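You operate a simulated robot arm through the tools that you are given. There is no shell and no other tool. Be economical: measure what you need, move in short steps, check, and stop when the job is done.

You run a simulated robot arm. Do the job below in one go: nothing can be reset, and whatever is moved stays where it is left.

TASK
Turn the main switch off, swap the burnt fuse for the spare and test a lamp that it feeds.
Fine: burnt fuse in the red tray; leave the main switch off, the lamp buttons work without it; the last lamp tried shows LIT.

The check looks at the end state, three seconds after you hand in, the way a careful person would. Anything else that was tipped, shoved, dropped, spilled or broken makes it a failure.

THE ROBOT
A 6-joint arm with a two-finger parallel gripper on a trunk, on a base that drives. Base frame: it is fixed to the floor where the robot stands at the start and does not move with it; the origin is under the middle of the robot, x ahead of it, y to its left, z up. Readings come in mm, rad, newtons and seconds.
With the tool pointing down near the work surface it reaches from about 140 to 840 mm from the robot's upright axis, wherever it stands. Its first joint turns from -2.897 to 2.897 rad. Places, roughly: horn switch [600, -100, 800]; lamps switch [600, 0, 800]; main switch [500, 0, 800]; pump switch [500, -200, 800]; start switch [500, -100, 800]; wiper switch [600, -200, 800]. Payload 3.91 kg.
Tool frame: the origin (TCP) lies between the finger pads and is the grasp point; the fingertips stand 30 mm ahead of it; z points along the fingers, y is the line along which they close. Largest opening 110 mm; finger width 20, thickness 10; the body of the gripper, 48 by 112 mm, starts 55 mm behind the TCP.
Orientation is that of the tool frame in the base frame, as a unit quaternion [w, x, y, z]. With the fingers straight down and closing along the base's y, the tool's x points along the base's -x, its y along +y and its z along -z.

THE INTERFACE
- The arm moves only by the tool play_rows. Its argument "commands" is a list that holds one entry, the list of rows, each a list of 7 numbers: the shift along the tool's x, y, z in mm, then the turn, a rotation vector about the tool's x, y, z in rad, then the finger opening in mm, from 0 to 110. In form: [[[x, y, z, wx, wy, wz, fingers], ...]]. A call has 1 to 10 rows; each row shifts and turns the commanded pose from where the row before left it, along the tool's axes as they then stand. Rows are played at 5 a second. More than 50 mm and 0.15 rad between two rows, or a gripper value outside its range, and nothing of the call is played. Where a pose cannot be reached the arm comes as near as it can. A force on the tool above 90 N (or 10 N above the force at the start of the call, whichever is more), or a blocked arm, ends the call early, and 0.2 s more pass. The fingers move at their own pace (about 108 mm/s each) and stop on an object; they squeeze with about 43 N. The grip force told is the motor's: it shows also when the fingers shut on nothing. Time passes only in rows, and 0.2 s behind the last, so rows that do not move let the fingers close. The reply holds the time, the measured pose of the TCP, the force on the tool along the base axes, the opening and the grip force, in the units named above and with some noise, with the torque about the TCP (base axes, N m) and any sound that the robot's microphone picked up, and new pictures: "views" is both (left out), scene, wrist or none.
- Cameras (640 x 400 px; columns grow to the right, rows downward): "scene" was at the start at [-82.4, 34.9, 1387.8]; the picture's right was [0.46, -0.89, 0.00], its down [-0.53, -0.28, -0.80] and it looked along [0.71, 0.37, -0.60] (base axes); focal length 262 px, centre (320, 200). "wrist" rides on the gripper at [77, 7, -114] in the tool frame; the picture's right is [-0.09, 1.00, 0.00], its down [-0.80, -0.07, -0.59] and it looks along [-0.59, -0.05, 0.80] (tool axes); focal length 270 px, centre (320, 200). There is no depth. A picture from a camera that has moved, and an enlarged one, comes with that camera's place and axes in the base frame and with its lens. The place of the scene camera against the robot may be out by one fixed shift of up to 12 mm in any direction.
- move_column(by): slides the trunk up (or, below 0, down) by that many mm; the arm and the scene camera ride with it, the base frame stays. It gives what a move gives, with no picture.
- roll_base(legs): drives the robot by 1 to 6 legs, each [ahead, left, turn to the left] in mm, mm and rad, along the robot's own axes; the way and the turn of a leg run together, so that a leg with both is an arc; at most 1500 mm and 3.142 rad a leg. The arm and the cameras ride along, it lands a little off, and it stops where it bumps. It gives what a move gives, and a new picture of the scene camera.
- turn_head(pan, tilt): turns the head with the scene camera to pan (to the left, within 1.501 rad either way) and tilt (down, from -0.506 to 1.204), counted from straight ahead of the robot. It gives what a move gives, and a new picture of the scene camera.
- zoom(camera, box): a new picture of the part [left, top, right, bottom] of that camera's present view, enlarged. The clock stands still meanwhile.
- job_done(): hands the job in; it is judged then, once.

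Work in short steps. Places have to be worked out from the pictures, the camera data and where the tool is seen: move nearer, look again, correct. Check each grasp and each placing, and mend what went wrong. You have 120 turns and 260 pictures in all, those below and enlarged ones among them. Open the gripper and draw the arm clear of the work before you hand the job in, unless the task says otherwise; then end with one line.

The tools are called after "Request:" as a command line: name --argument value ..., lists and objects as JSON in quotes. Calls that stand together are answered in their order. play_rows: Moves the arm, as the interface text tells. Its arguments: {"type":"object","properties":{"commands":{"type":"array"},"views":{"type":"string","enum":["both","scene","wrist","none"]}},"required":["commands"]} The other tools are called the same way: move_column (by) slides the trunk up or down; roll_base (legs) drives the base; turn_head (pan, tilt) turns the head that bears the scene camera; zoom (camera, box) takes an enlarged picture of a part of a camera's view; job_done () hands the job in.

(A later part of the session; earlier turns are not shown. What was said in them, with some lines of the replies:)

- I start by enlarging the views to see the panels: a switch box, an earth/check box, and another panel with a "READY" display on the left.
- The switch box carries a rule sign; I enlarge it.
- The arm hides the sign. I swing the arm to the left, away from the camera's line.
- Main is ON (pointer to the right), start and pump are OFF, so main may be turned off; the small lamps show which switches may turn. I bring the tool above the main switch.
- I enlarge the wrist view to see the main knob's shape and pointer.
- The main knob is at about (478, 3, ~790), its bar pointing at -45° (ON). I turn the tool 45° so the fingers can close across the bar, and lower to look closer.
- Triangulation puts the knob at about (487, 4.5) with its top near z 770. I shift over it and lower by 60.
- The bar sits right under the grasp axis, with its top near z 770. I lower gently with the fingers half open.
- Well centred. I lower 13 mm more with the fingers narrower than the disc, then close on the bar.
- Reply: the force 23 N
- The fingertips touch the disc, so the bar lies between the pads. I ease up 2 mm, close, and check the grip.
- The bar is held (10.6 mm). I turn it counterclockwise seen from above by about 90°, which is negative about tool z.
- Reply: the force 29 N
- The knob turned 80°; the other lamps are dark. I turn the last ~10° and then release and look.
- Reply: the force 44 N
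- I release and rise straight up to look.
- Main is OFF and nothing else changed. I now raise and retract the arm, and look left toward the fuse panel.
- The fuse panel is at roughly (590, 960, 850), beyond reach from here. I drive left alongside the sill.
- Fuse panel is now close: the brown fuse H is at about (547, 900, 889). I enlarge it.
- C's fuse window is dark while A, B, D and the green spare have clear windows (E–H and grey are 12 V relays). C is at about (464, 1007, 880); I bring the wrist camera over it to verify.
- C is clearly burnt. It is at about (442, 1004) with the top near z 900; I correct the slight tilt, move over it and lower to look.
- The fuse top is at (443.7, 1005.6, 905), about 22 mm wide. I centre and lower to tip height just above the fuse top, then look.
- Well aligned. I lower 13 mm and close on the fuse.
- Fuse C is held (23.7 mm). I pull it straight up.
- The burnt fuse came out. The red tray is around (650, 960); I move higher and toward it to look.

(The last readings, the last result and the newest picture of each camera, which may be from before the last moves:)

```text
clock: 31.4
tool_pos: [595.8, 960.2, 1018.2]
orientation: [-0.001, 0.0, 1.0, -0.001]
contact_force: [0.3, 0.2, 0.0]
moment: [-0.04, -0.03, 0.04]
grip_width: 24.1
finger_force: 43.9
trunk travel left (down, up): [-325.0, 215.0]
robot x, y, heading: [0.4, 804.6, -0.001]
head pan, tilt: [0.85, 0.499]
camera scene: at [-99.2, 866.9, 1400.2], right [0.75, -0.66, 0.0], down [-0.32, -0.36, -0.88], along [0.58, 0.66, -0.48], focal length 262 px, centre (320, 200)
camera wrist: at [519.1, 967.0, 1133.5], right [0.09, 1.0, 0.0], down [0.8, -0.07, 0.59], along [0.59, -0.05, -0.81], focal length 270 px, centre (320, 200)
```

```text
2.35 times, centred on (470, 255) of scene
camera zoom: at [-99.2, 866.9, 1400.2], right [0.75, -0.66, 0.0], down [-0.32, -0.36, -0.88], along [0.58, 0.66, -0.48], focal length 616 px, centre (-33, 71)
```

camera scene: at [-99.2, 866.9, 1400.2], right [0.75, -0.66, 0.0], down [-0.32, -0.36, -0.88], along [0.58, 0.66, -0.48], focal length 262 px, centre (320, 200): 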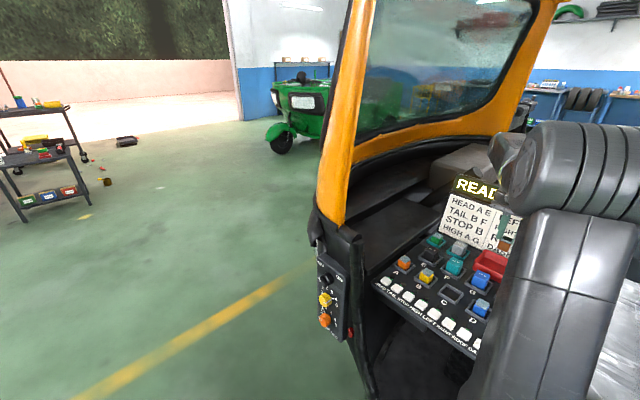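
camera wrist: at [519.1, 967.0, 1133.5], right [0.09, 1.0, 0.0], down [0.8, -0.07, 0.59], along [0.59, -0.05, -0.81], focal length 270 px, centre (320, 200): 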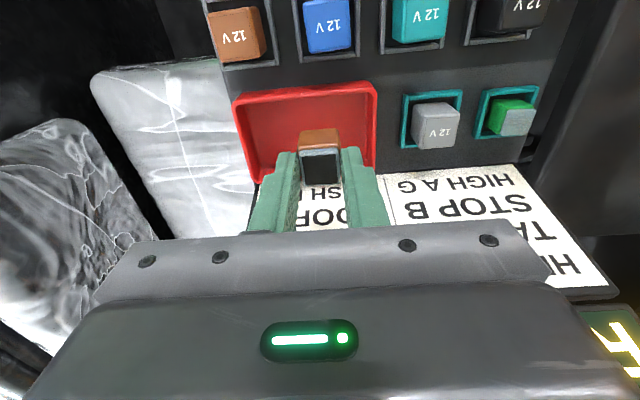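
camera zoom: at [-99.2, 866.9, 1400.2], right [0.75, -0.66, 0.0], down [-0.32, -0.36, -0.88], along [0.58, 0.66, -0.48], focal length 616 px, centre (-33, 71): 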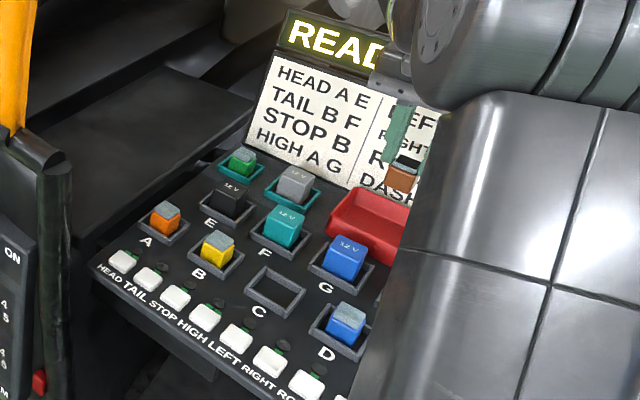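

The tray spans about x 578–661, y 886–1010. I move to (614, 948) and lower the fuse towards its floor.

Request:
play_rows --commands '[[[-18, -12, 0, 0, 0, 0, 10], [0, 0, 30, 0, 0, 0, 10], [0, 0, 30, 0, 0, 0, 10], [0, 0, 15, 0, 0, 0, 10]]]' --views "both"

Request:
zoom --camera "wrist" --box '[200, 40, 440, 240]'

```text
clock: 32.4
tool_pos: [613.6, 950.0, 944.5]
orientation: [0.0, 0.001, 1.0, 0.001]
contact_force: [-0.3, -0.4, -0.1]
moment: [0.03, -0.02, -0.02]
grip_width: 23.9
finger_force: 43.2
trunk travel left (down, up): [-325.0, 215.0]
robot x, y, heading: [1.9, 800.0, 0.002]
head pan, tilt: [0.85, 0.499]
camera scene: at [-99.3, 866.9, 1400.3], right [0.75, -0.66, 0.0], down [-0.32, -0.36, -0.88], along [0.58, 0.66, -0.48], focal length 262 px, centre (320, 200)
camera wrist: at [536.5, 955.4, 1058.6], right [0.09, 1.0, 0.0], down [0.8, -0.07, 0.59], along [0.59, -0.05, -0.8], focal length 270 px, centre (320, 200)
```

scene: 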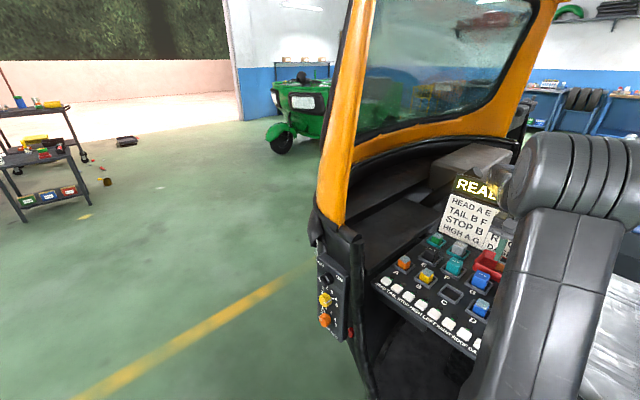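
wrist: 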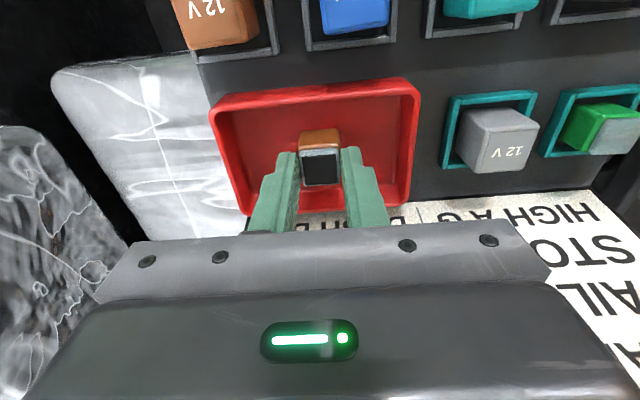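

```text
2.00 times, centred on (320, 140) of wrist
camera zoom: at [536.5, 955.4, 1058.6], right [0.09, 1.0, 0.0], down [0.8, -0.07, 0.59], along [0.59, -0.05, -0.8], focal length 541 px, centre (320, 320)
```

zoom: 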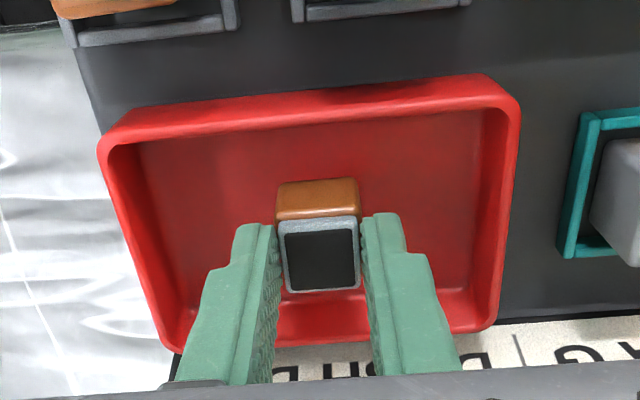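

It is well inside the tray. I lower in small steps until contact.

Request:
play_rows --commands '[[[0, 0, 6, 0, 0, 0, 10], [0, 0, 4, 0, 0, 0, 10]]]' --views "none"

Request:
play_rows --commands '[[[0, 0, 3, 0, 0, 0, 10], [0, 0, 3, 0, 0, 0, 10]]]' --views "wrist"

```text
clock: 33.0
tool_pos: [613.5, 950.2, 933.3]
orientation: [-0.001, 0.0, 1.0, 0.0]
contact_force: [0.1, 0.0, -1.0]
moment: [-0.01, 0.0, -0.03]
grip_width: 23.7
finger_force: 43.8
trunk travel left (down, up): [-325.0, 215.0]
robot x, y, heading: [-1.4, 806.2, 0.0]
head pan, tilt: [0.85, 0.499]
```

```text
clock: 33.6
tool_pos: [611.5, 949.6, 928.2]
orientation: [0.002, 0.0, 1.0, -0.001]
contact_force: [0.0, -1.0, 2.9]
moment: [0.01, 0.03, -0.02]
grip_width: 23.7
finger_force: 43.5
trunk travel left (down, up): [-325.0, 215.0]
robot x, y, heading: [-0.7, 803.7, -0.002]
head pan, tilt: [0.85, 0.499]
camera wrist: at [535.3, 955.8, 1043.2], right [0.09, 1.0, 0.0], down [0.8, -0.07, 0.59], along [0.59, -0.05, -0.8], focal length 270 px, centre (320, 200)
```

wrist: 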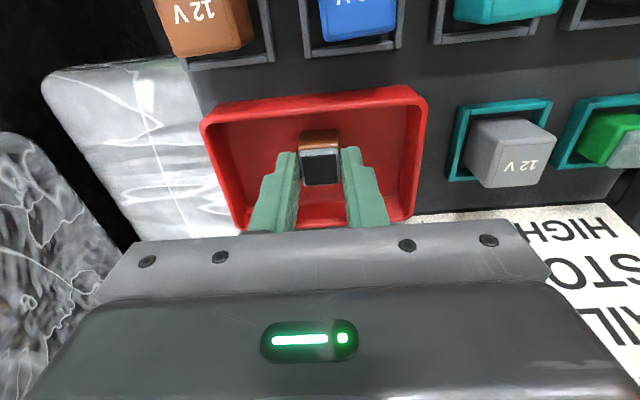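

Slight contact force (2.9 N) shows it has just reached the floor at z≈928. I touch down 1.5 mm more, open gently, and rise.

Request:
play_rows --commands '[[[0, 0, 1.5, 0, 0, 0, 10], [0, 0, 0, 0, 0, 0, 30], [0, 0, 0, 0, 0, 0, 40], [0, 0, 0, 0, 0, 0, 40], [0, 0, -20, 0, 0, 0, 40], [0, 0, -40, 0, 0, 0, 40], [0, 0, -30, 0, 0, 0, 40]]]' --views "wrist"

Request:
zoom --camera "wrist" --box '[220, 40, 580, 240]'

```text
clock: 35.2
tool_pos: [612.5, 950.6, 1016.6]
orientation: [-0.001, 0.0, 1.0, 0.0]
contact_force: [-0.5, -0.3, 0.4]
moment: [0.0, 0.03, -0.01]
grip_width: 39.9
finger_force: 0.1
trunk travel left (down, up): [-325.0, 215.0]
robot x, y, heading: [1.6, 805.5, 0.004]
head pan, tilt: [0.85, 0.499]
camera wrist: at [535.3, 956.5, 1131.1], right [0.09, 1.0, 0.0], down [0.8, -0.07, 0.59], along [0.59, -0.05, -0.81], focal length 270 px, centre (320, 200)
```

wrist: 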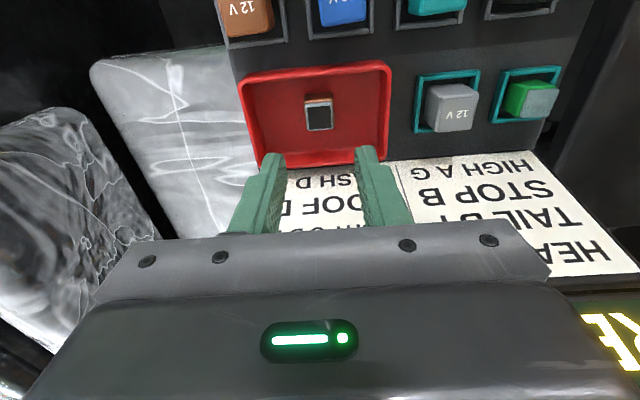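

```text
1.78 times, centred on (400, 140) of wrist
camera zoom: at [535.3, 956.5, 1131.1], right [0.09, 1.0, 0.0], down [0.8, -0.07, 0.59], along [0.59, -0.05, -0.81], focal length 480 px, centre (178, 307)
```

zoom: 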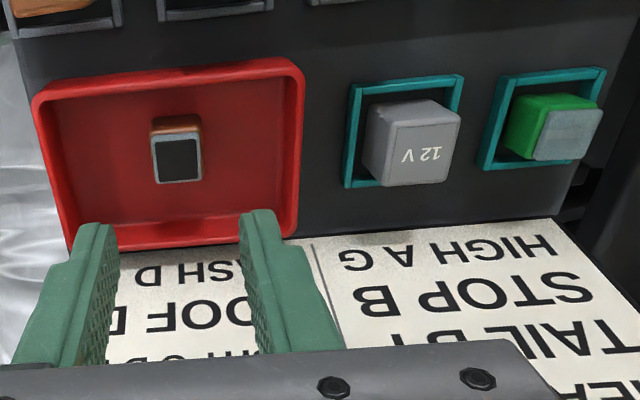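

The burnt fuse stands in the tray. The green spare is at about (619, 1131); I move towards it at height and look.

Request:
play_rows --commands '[[[2, 45, 0, 0, 0, 0, 45], [0, 45, 0, 0, 0, 0, 45], [0, 45, 0, 0, 0, 0, 45], [0, 40, 0, 0, 0, 0, 45]]]' --views "both"

Request:
zoom --camera "wrist" --box '[200, 40, 440, 240]'

```text
clock: 36.2
tool_pos: [611.4, 1126.6, 1016.3]
orientation: [-0.001, 0.001, 1.0, -0.001]
contact_force: [-0.9, -0.8, -0.3]
moment: [-0.02, 0.0, -0.04]
grip_width: 45.0
finger_force: 0.0
trunk travel left (down, up): [-325.0, 215.0]
robot x, y, heading: [4.2, 802.5, 0.0]
head pan, tilt: [0.85, 0.499]
camera scene: at [-99.3, 867.1, 1400.2], right [0.75, -0.66, 0.0], down [-0.32, -0.36, -0.88], along [0.58, 0.66, -0.48], focal length 262 px, centre (320, 200)
camera wrist: at [534.7, 1132.2, 1131.5], right [0.09, 1.0, 0.0], down [0.8, -0.07, 0.59], along [0.59, -0.05, -0.81], focal length 270 px, centre (320, 200)
```

scene: 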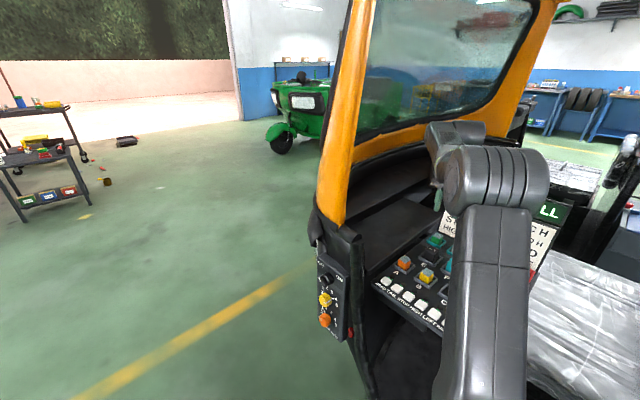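
wrist: 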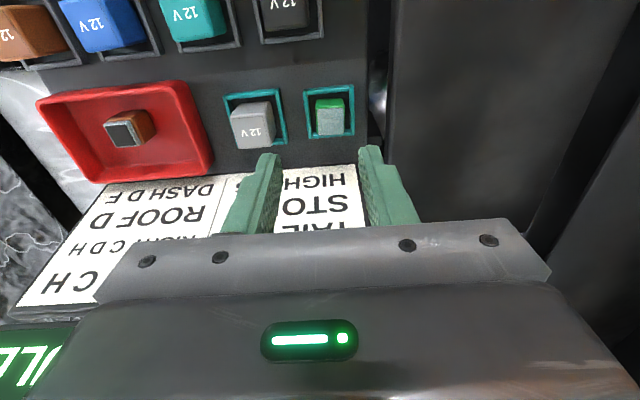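

```text
2.00 times, centred on (320, 140) of wrist
camera zoom: at [534.7, 1132.2, 1131.5], right [0.09, 1.0, 0.0], down [0.8, -0.07, 0.59], along [0.59, -0.05, -0.81], focal length 541 px, centre (320, 320)
```

zoom: 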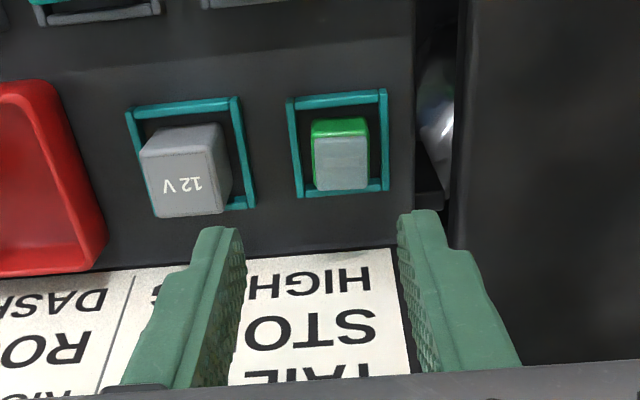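

The spare's top is at about (620, 1134, 900), with clear room on both sides. I centre over it and lower to look.

Request:
play_rows --commands '[[[-8.5, 7, 20, 0, 0, 0, 40], [0, 0, 30, 0, 0, 0, 40], [0, 0, 20, 0, 0, 0, 40]]]' --views "wrist"

Request:
zoom --camera "wrist" --box '[230, 70, 410, 240]'

```text
clock: 37.0
tool_pos: [619.1, 1132.0, 945.9]
orientation: [-0.001, 0.0, 1.0, -0.001]
contact_force: [-0.5, 1.0, 0.3]
moment: [0.0, -0.01, 0.02]
grip_width: 40.0
finger_force: 0.0
trunk travel left (down, up): [-325.0, 215.0]
robot x, y, heading: [0.1, 802.2, -0.001]
head pan, tilt: [0.85, 0.499]
camera wrist: at [542.2, 1138.1, 1061.3], right [0.09, 1.0, 0.0], down [0.8, -0.07, 0.59], along [0.59, -0.05, -0.81], focal length 270 px, centre (320, 200)
```

wrist: 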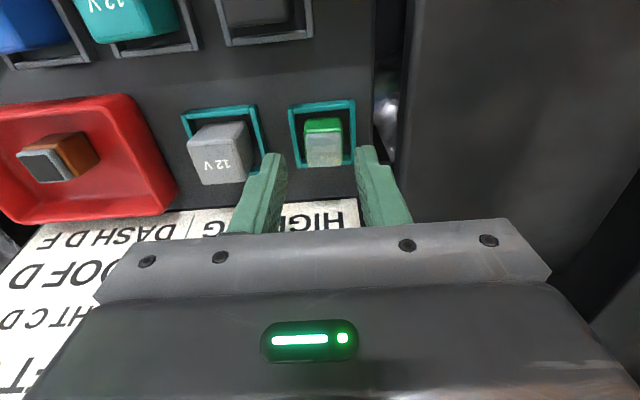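

```text
2.35 times, centred on (320, 155) of wrist
camera zoom: at [542.2, 1138.1, 1061.3], right [0.09, 1.0, 0.0], down [0.8, -0.07, 0.59], along [0.59, -0.05, -0.81], focal length 636 px, centre (320, 306)
```

zoom: 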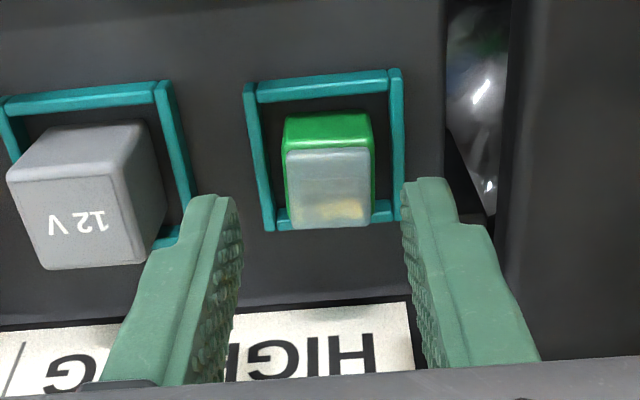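

I shift 2.4 mm left in y, lower to the same grasp height (z 924) and close.

Request:
play_rows --commands '[[[0, 2.4, 10, 0, 0, 0, 38], [0, 0, 8, 0, 0, 0, 38], [0, 0, 4, 0, 0, 0, 38], [0, 0, 0, 0, 0, 0, 10], [0, 0, 0, 0, 0, 0, 10]]]' --views "wrist"

Request:
zoom --camera "wrist" --box '[230, 70, 410, 240]'

```text
clock: 38.2
tool_pos: [618.7, 1132.8, 924.5]
orientation: [-0.001, 0.0, 1.0, -0.001]
contact_force: [-0.9, 0.5, -0.8]
moment: [-0.01, 0.01, 0.0]
grip_width: 23.7
finger_force: 43.4
trunk travel left (down, up): [-325.0, 215.0]
robot x, y, heading: [-0.8, 800.6, -0.0]
head pan, tilt: [0.85, 0.499]
camera wrist: at [541.9, 1140.3, 1039.0], right [0.09, 1.0, 0.0], down [0.8, -0.07, 0.59], along [0.59, -0.05, -0.8], focal length 270 px, centre (320, 200)
```

wrist: 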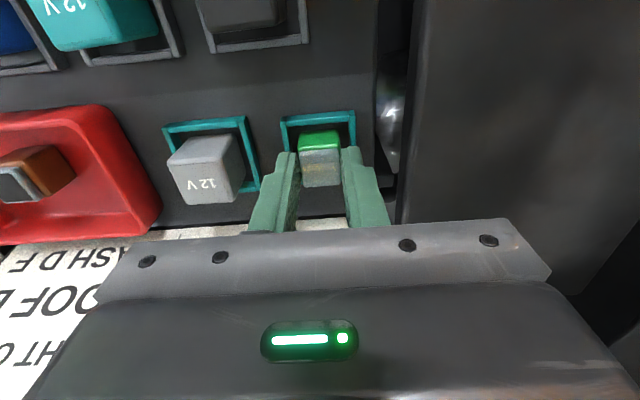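

```text
2.35 times, centred on (320, 155) of wrist
camera zoom: at [541.9, 1140.3, 1039.0], right [0.09, 1.0, 0.0], down [0.8, -0.07, 0.59], along [0.59, -0.05, -0.8], focal length 636 px, centre (320, 306)
```

zoom: 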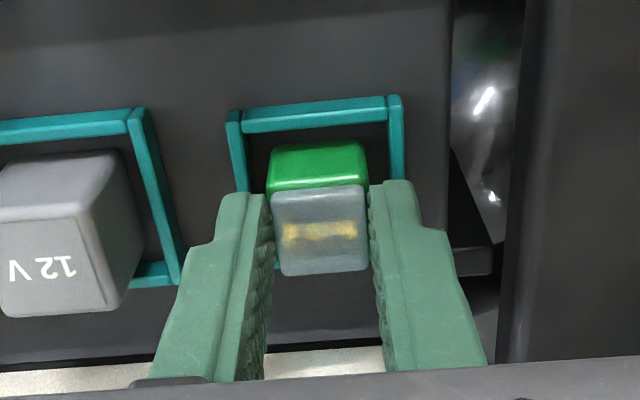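

The spare is held exactly as the old one was. I lift it and carry it over socket C (444.7, 1005.5).

Request:
play_rows --commands '[[[0, 0, -8, 0, 0, 0, 10], [0, 0, -25, 0, 0, 0, 10], [0, 0, -40, 0, 0, 0, 10], [35, -25, 0, 0, 0, 0, 10], [35, -25, 0, 0, 0, 0, 10], [35, -25, 0, 0, 0, 0, 10], [35, -25, 0, 0, 0, 0, 10], [34, -27.3, 0, 0, 0, 0, 10], [0, 0, 0, 0, 0, 0, 10]]]' --views "both"

Request:
zoom --camera "wrist" --box '[200, 40, 440, 240]'

```text
clock: 40.2
tool_pos: [444.2, 1006.2, 997.2]
orientation: [0.0, 0.0, 1.0, 0.0]
contact_force: [-0.1, 0.1, -1.3]
moment: [0.02, -0.01, 0.02]
grip_width: 23.9
finger_force: 43.5
trunk travel left (down, up): [-325.0, 215.0]
robot x, y, heading: [-1.0, 804.1, -0.001]
head pan, tilt: [0.85, 0.499]
camera scene: at [-99.8, 866.7, 1400.2], right [0.75, -0.66, 0.0], down [-0.32, -0.36, -0.88], along [0.58, 0.66, -0.48], focal length 262 px, centre (320, 200)
camera wrist: at [367.3, 1013.9, 1112.8], right [0.09, 1.0, 0.0], down [0.8, -0.07, 0.59], along [0.59, -0.05, -0.8], focal length 270 px, centre (320, 200)
```

scene: 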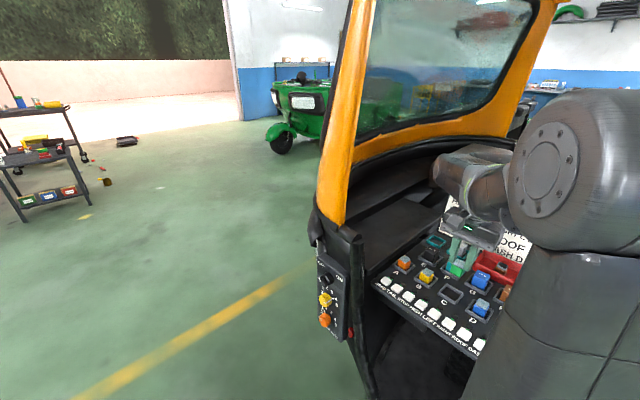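
wrist: 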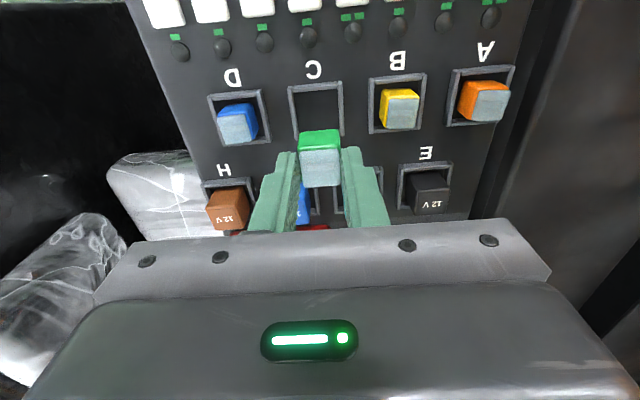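

```text
2.00 times, centred on (320, 140) of wrist
camera zoom: at [367.3, 1013.9, 1112.8], right [0.09, 1.0, 0.0], down [0.8, -0.07, 0.59], along [0.59, -0.05, -0.8], focal length 541 px, centre (320, 320)
```

zoom: 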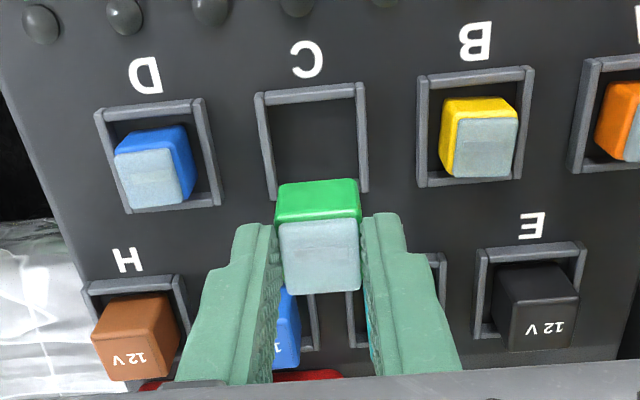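

Position is right. I lower into socket C, slowing near the end.

Request:
play_rows --commands '[[[0, 0, 30, 0, 0, 0, 10], [0, 0, 20, 0, 0, 0, 10], [0, 0, 10, 0, 0, 0, 10], [0, 0, 0, 0, 0, 0, 10]]]' --views "wrist"

Request:
zoom --camera "wrist" --box '[230, 70, 410, 240]'

```text
clock: 41.2
tool_pos: [444.3, 1007.6, 936.9]
orientation: [-0.001, 0.0, 1.0, 0.0]
contact_force: [-0.4, 0.3, -0.4]
moment: [0.0, 0.0, 0.01]
grip_width: 23.7
finger_force: 43.1
trunk travel left (down, up): [-325.0, 215.0]
robot x, y, heading: [3.3, 801.2, 0.003]
head pan, tilt: [0.85, 0.499]
camera wrist: at [368.4, 1013.5, 1052.5], right [0.09, 1.0, 0.0], down [0.8, -0.07, 0.59], along [0.59, -0.05, -0.8], focal length 270 px, centre (320, 200)
```

wrist: 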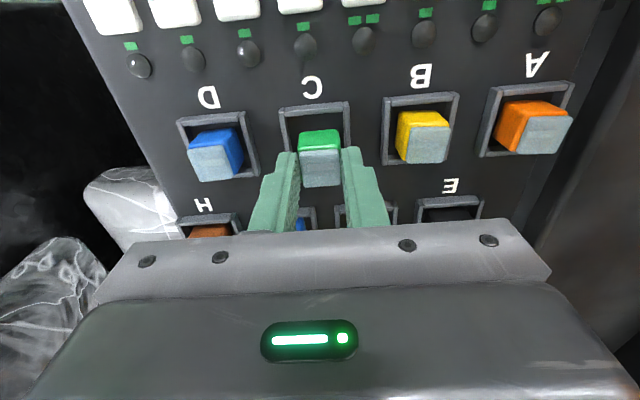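

```text
2.35 times, centred on (320, 155) of wrist
camera zoom: at [368.4, 1013.5, 1052.5], right [0.09, 1.0, 0.0], down [0.8, -0.07, 0.59], along [0.59, -0.05, -0.8], focal length 636 px, centre (320, 306)
```

zoom: 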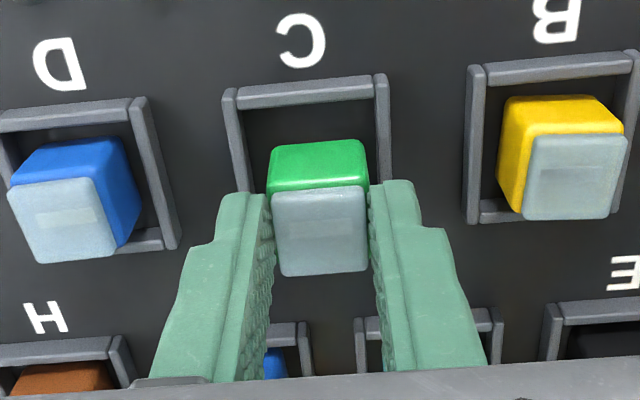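

Compared with the original grasp view I'm about 2 mm too far left in y; I correct and lower the last 12 mm in small steps.

Request:
play_rows --commands '[[[1, -2, 4, 0, 0, 0, 10], [0, 0, 4, 0, 0, 0, 10], [0, 0, 3, 0, 0, 0, 10], [0, 0, 0, 0, 0, 0, 10]]]' --views "wrist"

Request:
zoom --camera "wrist" --box '[230, 70, 410, 240]'

```text
clock: 42.2
tool_pos: [444.6, 1005.3, 927.0]
orientation: [0.0, 0.0, 1.0, -0.001]
contact_force: [-0.6, 0.0, -0.2]
moment: [0.01, -0.04, 0.0]
grip_width: 23.9
finger_force: 43.3
trunk travel left (down, up): [-325.0, 215.0]
robot x, y, heading: [-0.9, 807.1, -0.002]
head pan, tilt: [0.85, 0.499]
camera wrist: at [367.3, 1011.3, 1041.7], right [0.09, 1.0, 0.0], down [0.8, -0.07, 0.59], along [0.59, -0.05, -0.8], focal length 270 px, centre (320, 200)
```

wrist: 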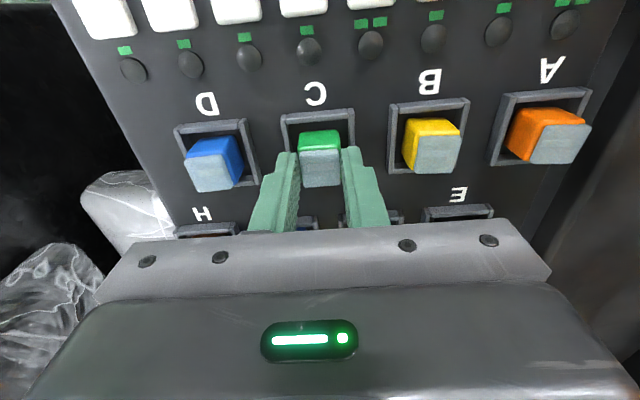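

```text
2.35 times, centred on (320, 155) of wrist
camera zoom: at [367.3, 1011.3, 1041.7], right [0.09, 1.0, 0.0], down [0.8, -0.07, 0.59], along [0.59, -0.05, -0.8], focal length 636 px, centre (320, 306)
```

zoom: 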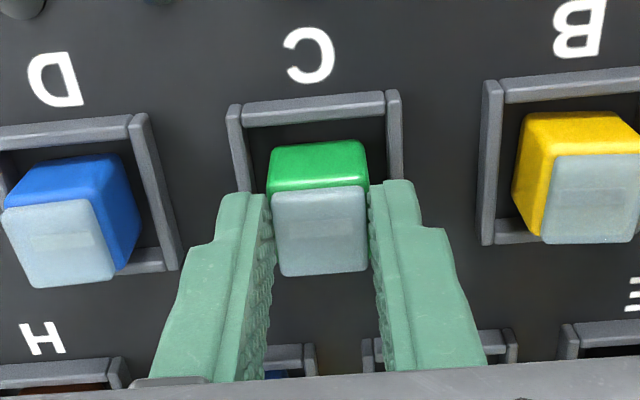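

Matches the original view. I lower until contact.

Request:
play_rows --commands '[[[0, 0, 2, 0, 0, 0, 10], [0, 0, 1.5, 0, 0, 0, 10], [0, 0, 0, 0, 0, 0, 10]]]' --views "none"

```text
clock: 43.0
tool_pos: [444.2, 1004.6, 924.0]
orientation: [-0.001, 0.0, 1.0, 0.0]
contact_force: [0.3, 0.3, 5.9]
moment: [0.05, -0.01, 0.02]
grip_width: 24.0
finger_force: 43.5
trunk travel left (down, up): [-325.0, 215.0]
robot x, y, heading: [-2.0, 802.7, 0.002]
head pan, tilt: [0.85, 0.499]
```

Contact at the seated height (924). I press 1 mm more, release, and rise to look.

Request:
play_rows --commands '[[[0, 0, 1, 0, 0, 0, 10], [0, 0, 0, 0, 0, 0, 32], [0, 0, 0, 0, 0, 0, 38], [0, 0, 0, 0, 0, 0, 38], [0, 0, -20, 0, 0, 0, 38], [0, 0, -40, 0, 0, 0, 38], [0, 0, -30, 0, 0, 0, 38]]]' --views "both"

Request:
zoom --camera "wrist" --box '[120, 0, 520, 220]'

Request:
zoom --camera "scene" --box '[370, 170, 570, 350]'

```text
clock: 44.6
tool_pos: [443.9, 1003.7, 1011.8]
orientation: [-0.001, 0.001, 1.0, -0.002]
contact_force: [1.0, -0.2, 0.4]
moment: [-0.01, 0.0, -0.02]
grip_width: 38.0
finger_force: 0.0
trunk travel left (down, up): [-325.0, 215.0]
robot x, y, heading: [-0.1, 805.4, -0.004]
head pan, tilt: [0.85, 0.499]
camera scene: at [-99.7, 866.8, 1400.2], right [0.75, -0.66, 0.0], down [-0.32, -0.36, -0.88], along [0.58, 0.66, -0.48], focal length 262 px, centre (320, 200)
camera wrist: at [367.3, 1010.7, 1127.2], right [0.09, 1.0, 0.0], down [0.8, -0.07, 0.59], along [0.59, -0.05, -0.8], focal length 270 px, centre (320, 200)
```

scene: 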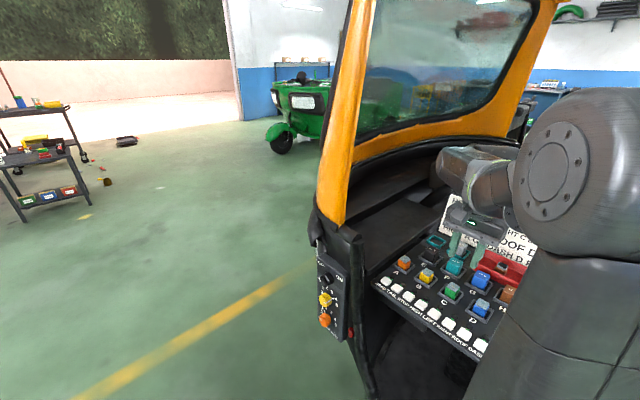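
wrist: 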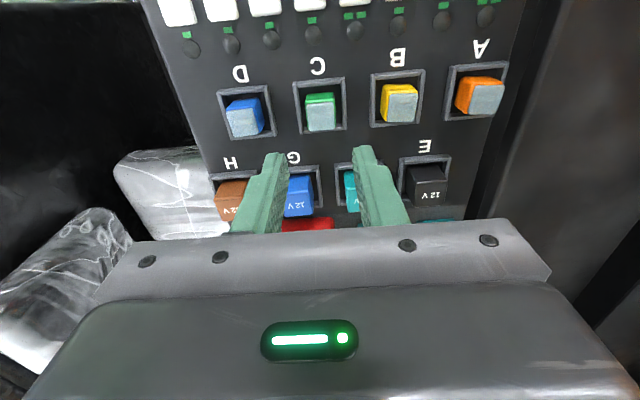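

```text
1.60 times, centred on (320, 110) of wrist
camera zoom: at [367.3, 1010.7, 1127.2], right [0.09, 1.0, 0.0], down [0.8, -0.07, 0.59], along [0.59, -0.05, -0.8], focal length 432 px, centre (320, 344)
```

zoom: 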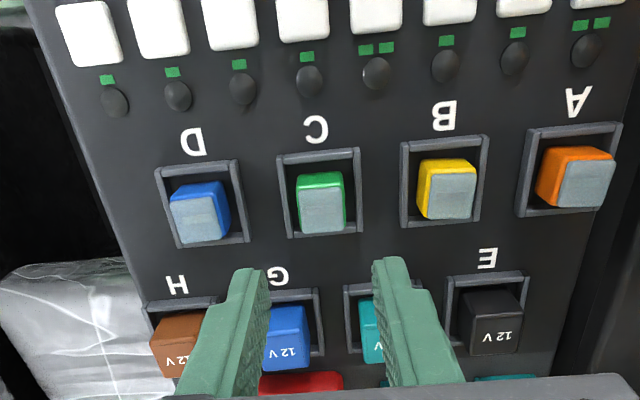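

```text
2.22 times, centred on (470, 260) of scene
camera zoom: at [-99.7, 866.8, 1400.2], right [0.75, -0.66, 0.0], down [-0.32, -0.36, -0.88], along [0.58, 0.66, -0.48], focal length 582 px, centre (-13, 67)
```

zoom: 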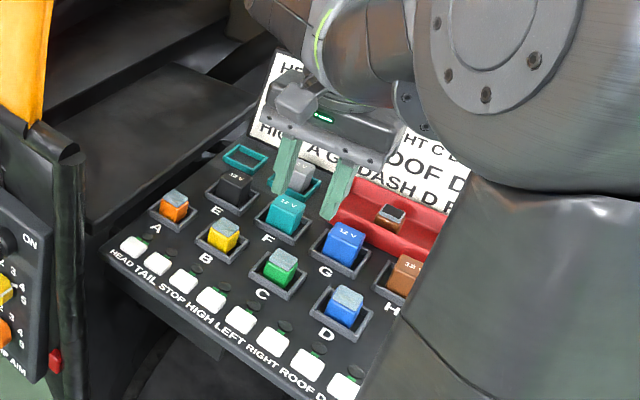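

The spare is seated in C. LEFT (fed by C and H) is the fifth button, at about (365, 1003); I close the fingers and move above it.

Request:
play_rows --commands '[[[40, 0, 0, 0, 0, 0, 0], [38, 0, 10, 0, 0, 0, 0], [0, 0, 30, 0, 0, 0, 0], [0, 0, 20, 0, 0, 0, 0]]]' --views "both"

Request:
zoom --camera "wrist" --box '[200, 40, 440, 240]'

```text
clock: 45.6
tool_pos: [366.9, 1004.6, 951.9]
orientation: [-0.002, 0.0, 1.0, -0.001]
contact_force: [-0.1, 0.3, 0.3]
moment: [0.05, 0.01, 0.03]
grip_width: 0.0
finger_force: 37.6
trunk travel left (down, up): [-325.0, 215.0]
robot x, y, heading: [1.3, 804.7, 0.003]
head pan, tilt: [0.85, 0.499]
camera scene: at [-99.3, 867.1, 1400.2], right [0.75, -0.66, 0.0], down [-0.32, -0.36, -0.88], along [0.58, 0.66, -0.48], focal length 262 px, centre (320, 200)
camera wrist: at [289.5, 1011.4, 1067.0], right [0.09, 1.0, 0.0], down [0.8, -0.07, 0.59], along [0.59, -0.05, -0.8], focal length 270 px, centre (320, 200)
```

scene: 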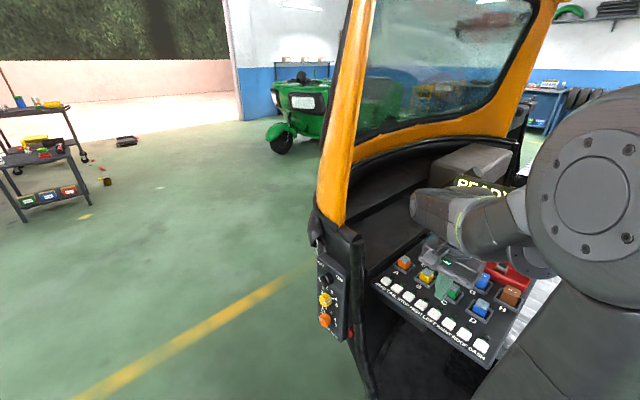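
wrist: 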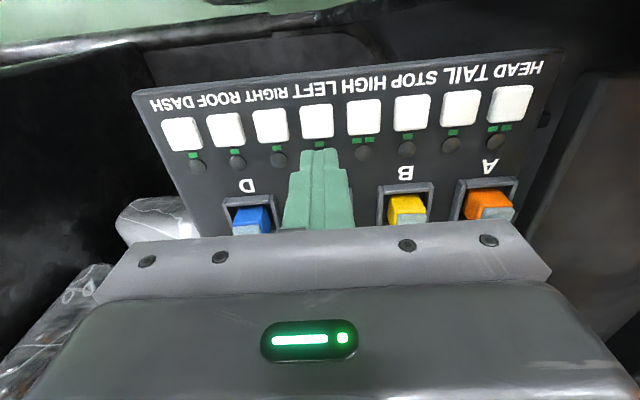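

```text
2.00 times, centred on (320, 140) of wrist
camera zoom: at [289.5, 1011.4, 1067.0], right [0.09, 1.0, 0.0], down [0.8, -0.07, 0.59], along [0.59, -0.05, -0.8], focal length 541 px, centre (320, 320)
```

zoom: 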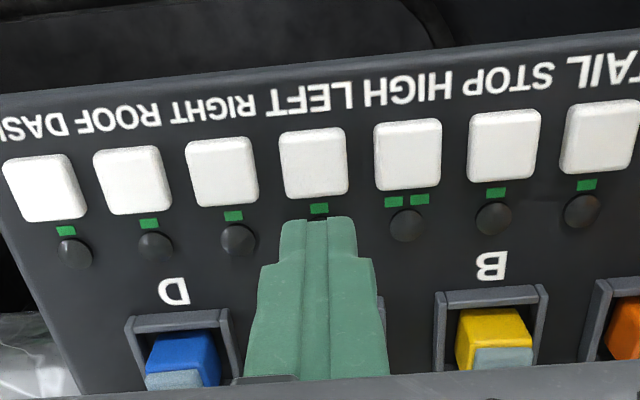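

The LEFT button is at about (363.5, 1003), top near z 866. I shift and lower close to it.

Request:
play_rows --commands '[[[3.4, -1.5, 20, 0, 0, 0, 0], [0, 0, 20, 0, 0, 0, 0]]]' --views "wrist"

Request:
zoom --camera "wrist" --box '[230, 70, 410, 240]'

```text
clock: 46.2
tool_pos: [363.3, 1003.4, 913.0]
orientation: [-0.001, 0.001, 1.0, 0.0]
contact_force: [-0.4, -0.9, 0.3]
moment: [-0.02, -0.02, 0.0]
grip_width: 0.1
finger_force: 37.9
trunk travel left (down, up): [-325.0, 215.0]
robot x, y, heading: [3.6, 806.8, 0.0]
head pan, tilt: [0.85, 0.499]
camera wrist: at [286.0, 1009.8, 1027.4], right [0.09, 1.0, 0.0], down [0.8, -0.07, 0.59], along [0.59, -0.05, -0.8], focal length 270 px, centre (320, 200)
```

wrist: 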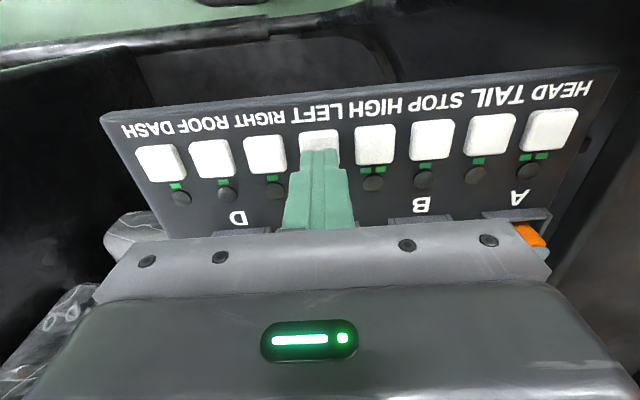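

```text
2.35 times, centred on (320, 155) of wrist
camera zoom: at [286.0, 1009.8, 1027.4], right [0.09, 1.0, 0.0], down [0.8, -0.07, 0.59], along [0.59, -0.05, -0.8], focal length 636 px, centre (320, 306)
```

zoom: 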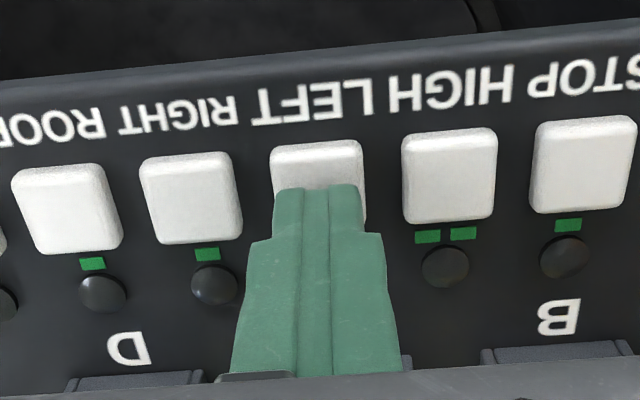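

Aligned over the LEFT button. I lower until it touches and press.

Request:
play_rows --commands '[[[0, 0, 8, 0, 0, 0, 0], [0, 0, 5, 0, 0, 0, 0], [0, 0, 3, 0, 0, 0, 0], [0, 0, 2, 0, 0, 0, 0]]]' --views "both"

Request:
zoom --camera "scene" --box '[370, 160, 570, 350]'

```text
clock: 47.2
tool_pos: [362.2, 1003.7, 900.4]
orientation: [0.007, 0.001, 1.0, 0.004]
contact_force: [2.7, -0.9, 84.4]
moment: [-0.11, 0.59, -0.54]
grip_width: 0.0
finger_force: 37.3
trunk travel left (down, up): [-325.0, 215.0]
robot x, y, heading: [-3.2, 804.2, 0.002]
head pan, tilt: [0.85, 0.499]
heard: click
camera scene: at [-103.7, 864.4, 1401.3], right [0.75, -0.66, 0.0], down [-0.31, -0.36, -0.88], along [0.58, 0.66, -0.48], focal length 262 px, centre (320, 200)
camera wrist: at [284.1, 1008.6, 1014.3], right [0.09, 1.0, 0.01], down [0.79, -0.08, 0.6], along [0.6, -0.05, -0.8], focal length 270 px, centre (320, 200)
```

scene: 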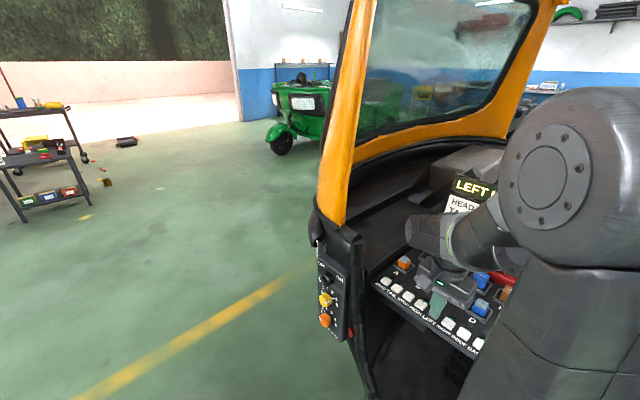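
wrist: 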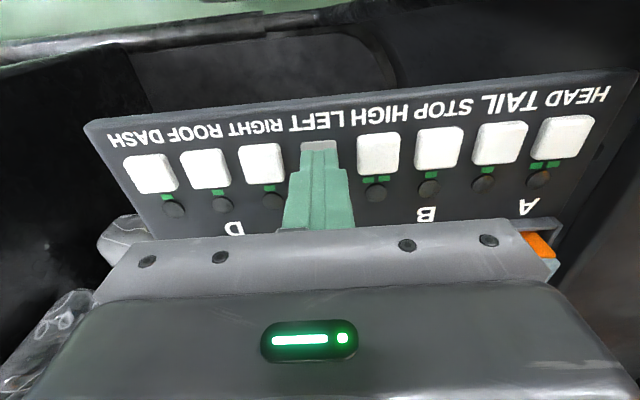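

```text
2.11 times, centred on (470, 255) of scene
camera zoom: at [-103.7, 864.4, 1401.3], right [0.75, -0.66, 0.0], down [-0.31, -0.36, -0.88], along [0.58, 0.66, -0.48], focal length 551 px, centre (4, 84)
```

zoom: 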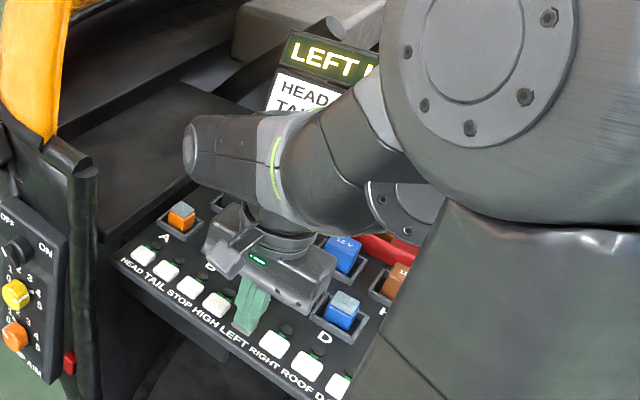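

Clicked; the display shows "LEFT …". I rise straight up and clear the view to read it.

Request:
play_rows --commands '[[[0, 0, -15, 0, 0, 0, 0], [0, 0, -40, 0, 0, 0, 0], [0, 0, -45, 0, 0, 0, 0], [0, 0, -45, 0, 0, 0, 20], [0, 0, -45, 0, 0, 0, 40], [10, -45, -30, 0, 0, 0, 40], [10, -45, 0, 0, 0, 0, 40], [10, -45, 0, 0, 0, 0, 40], [10, -45, 0, 0, 0, 0, 40]]]' --views "scene"

Request:
zoom --camera "scene" --box '[370, 160, 570, 350]'

```text
refused: row 6 steps farther than a row can; nothing moved
```

```text
2.11 times, centred on (470, 255) of scene
camera zoom: at [-103.7, 864.4, 1401.3], right [0.75, -0.66, 0.0], down [-0.31, -0.36, -0.88], along [0.58, 0.66, -0.48], focal length 551 px, centre (4, 84)
```

zoom: 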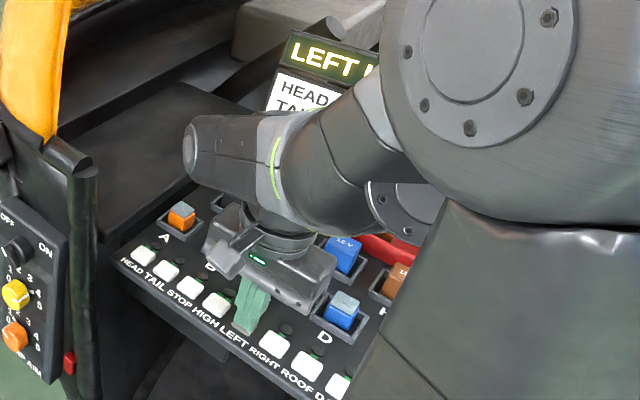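

One row was too long; I repeat with shorter steps.

Request:
play_rows --commands '[[[0, 0, -15, 0, 0, 0, 0], [0, 0, -40, 0, 0, 0, 0], [0, 0, -45, 0, 0, 0, 0], [0, 0, -45, 0, 0, 0, 20], [0, 0, -45, 0, 0, 0, 40], [10, -40, 0, 0, 0, 0, 40], [10, -40, 0, 0, 0, 0, 40], [10, -40, 0, 0, 0, 0, 40], [10, -40, 0, 0, 0, 0, 40], [10, -40, 0, 0, 0, 0, 40]]]' --views "scene"

Request:
zoom --camera "scene" --box '[370, 160, 570, 350]'

```text
clock: 49.4
tool_pos: [312.6, 802.7, 1085.2]
orientation: [0.002, 0.0, 1.0, 0.0]
contact_force: [0.0, 0.0, -0.1]
moment: [-0.01, 0.04, 0.0]
grip_width: 40.0
finger_force: 0.1
trunk travel left (down, up): [-325.0, 215.0]
robot x, y, heading: [2.9, 803.9, 0.0]
head pan, tilt: [0.85, 0.499]
camera scene: at [-117.2, 881.1, 1408.6], right [0.89, -0.45, 0.0], down [-0.18, -0.35, -0.92], along [0.42, 0.82, -0.4], focal length 262 px, centre (320, 200)
```

scene: 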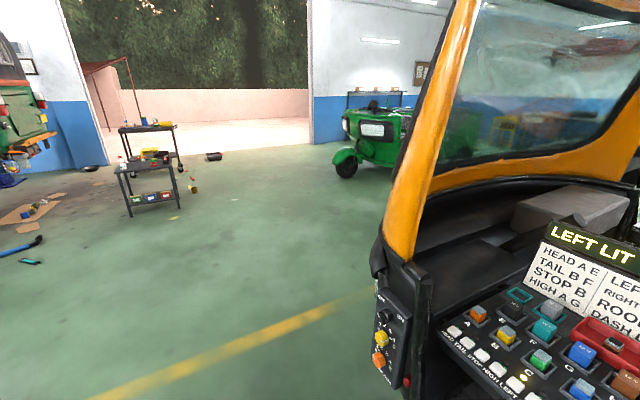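

```text
2.11 times, centred on (470, 255) of scene
camera zoom: at [-117.2, 881.1, 1408.6], right [0.89, -0.45, 0.0], down [-0.18, -0.35, -0.92], along [0.42, 0.82, -0.4], focal length 551 px, centre (4, 84)
```

zoom: 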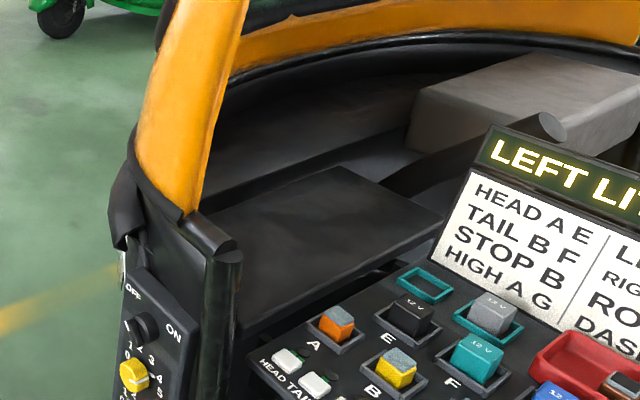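

"LEFT LIT" is shown, the burnt fuse is in the tray and the arm is clear. I take one last look at the panels.

Request:
turn_head --pan 0.2 --tilt 0.6

Request:
turn_head --pan -0.9 --tilt 0.5

```text
clock: 50.4
tool_pos: [311.5, 803.8, 1083.8]
orientation: [0.002, 0.0, 1.0, 0.0]
contact_force: [-0.4, 0.3, 0.7]
moment: [-0.02, -0.01, -0.04]
grip_width: 39.9
finger_force: 0.0
trunk travel left (down, up): [-325.0, 215.0]
robot x, y, heading: [0.7, 801.3, 0.003]
head pan, tilt: [0.201, 0.6]
camera scene: at [-114.0, 879.3, 1410.6], right [0.87, -0.49, 0.0], down [-0.18, -0.33, -0.93], along [0.46, 0.81, -0.38], focal length 262 px, centre (320, 200)
```

scene: 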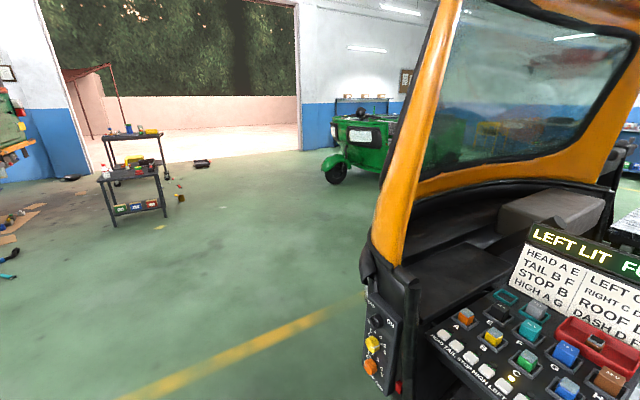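

```text
clock: 51.7
tool_pos: [312.5, 804.4, 1084.7]
orientation: [0.0, 0.0, 1.0, 0.0]
contact_force: [-0.1, -0.7, 0.0]
moment: [-0.03, -0.05, 0.02]
grip_width: 40.2
finger_force: 0.1
trunk travel left (down, up): [-325.0, 215.0]
robot x, y, heading: [-0.3, 809.7, 0.005]
head pan, tilt: [-0.901, 0.499]
camera scene: at [-112.9, 878.7, 1411.7], right [0.86, -0.5, 0.0], down [-0.18, -0.32, -0.93], along [0.47, 0.8, -0.37], focal length 262 px, centre (320, 200)
```

scene: 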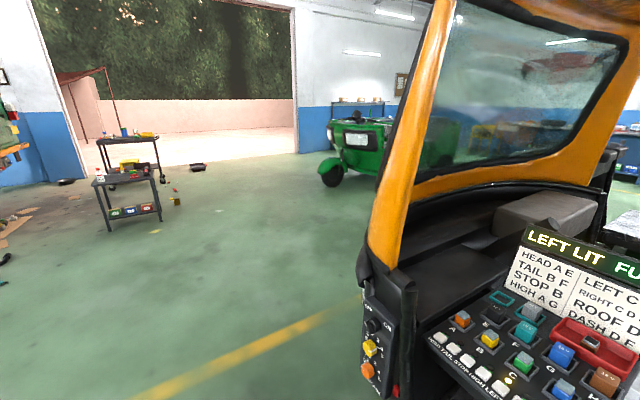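

All is in order: LEFT LIT and FULL on the display, burnt fuse in the red tray, main switch seen off earlier. I hand in.

Request:
job_done

```text
The job is handed in.
```

The main switch is off, the burnt fuse from socket C is in the red tray with the green spare in its place, and the LEFT lamp it feeds tested LIT.
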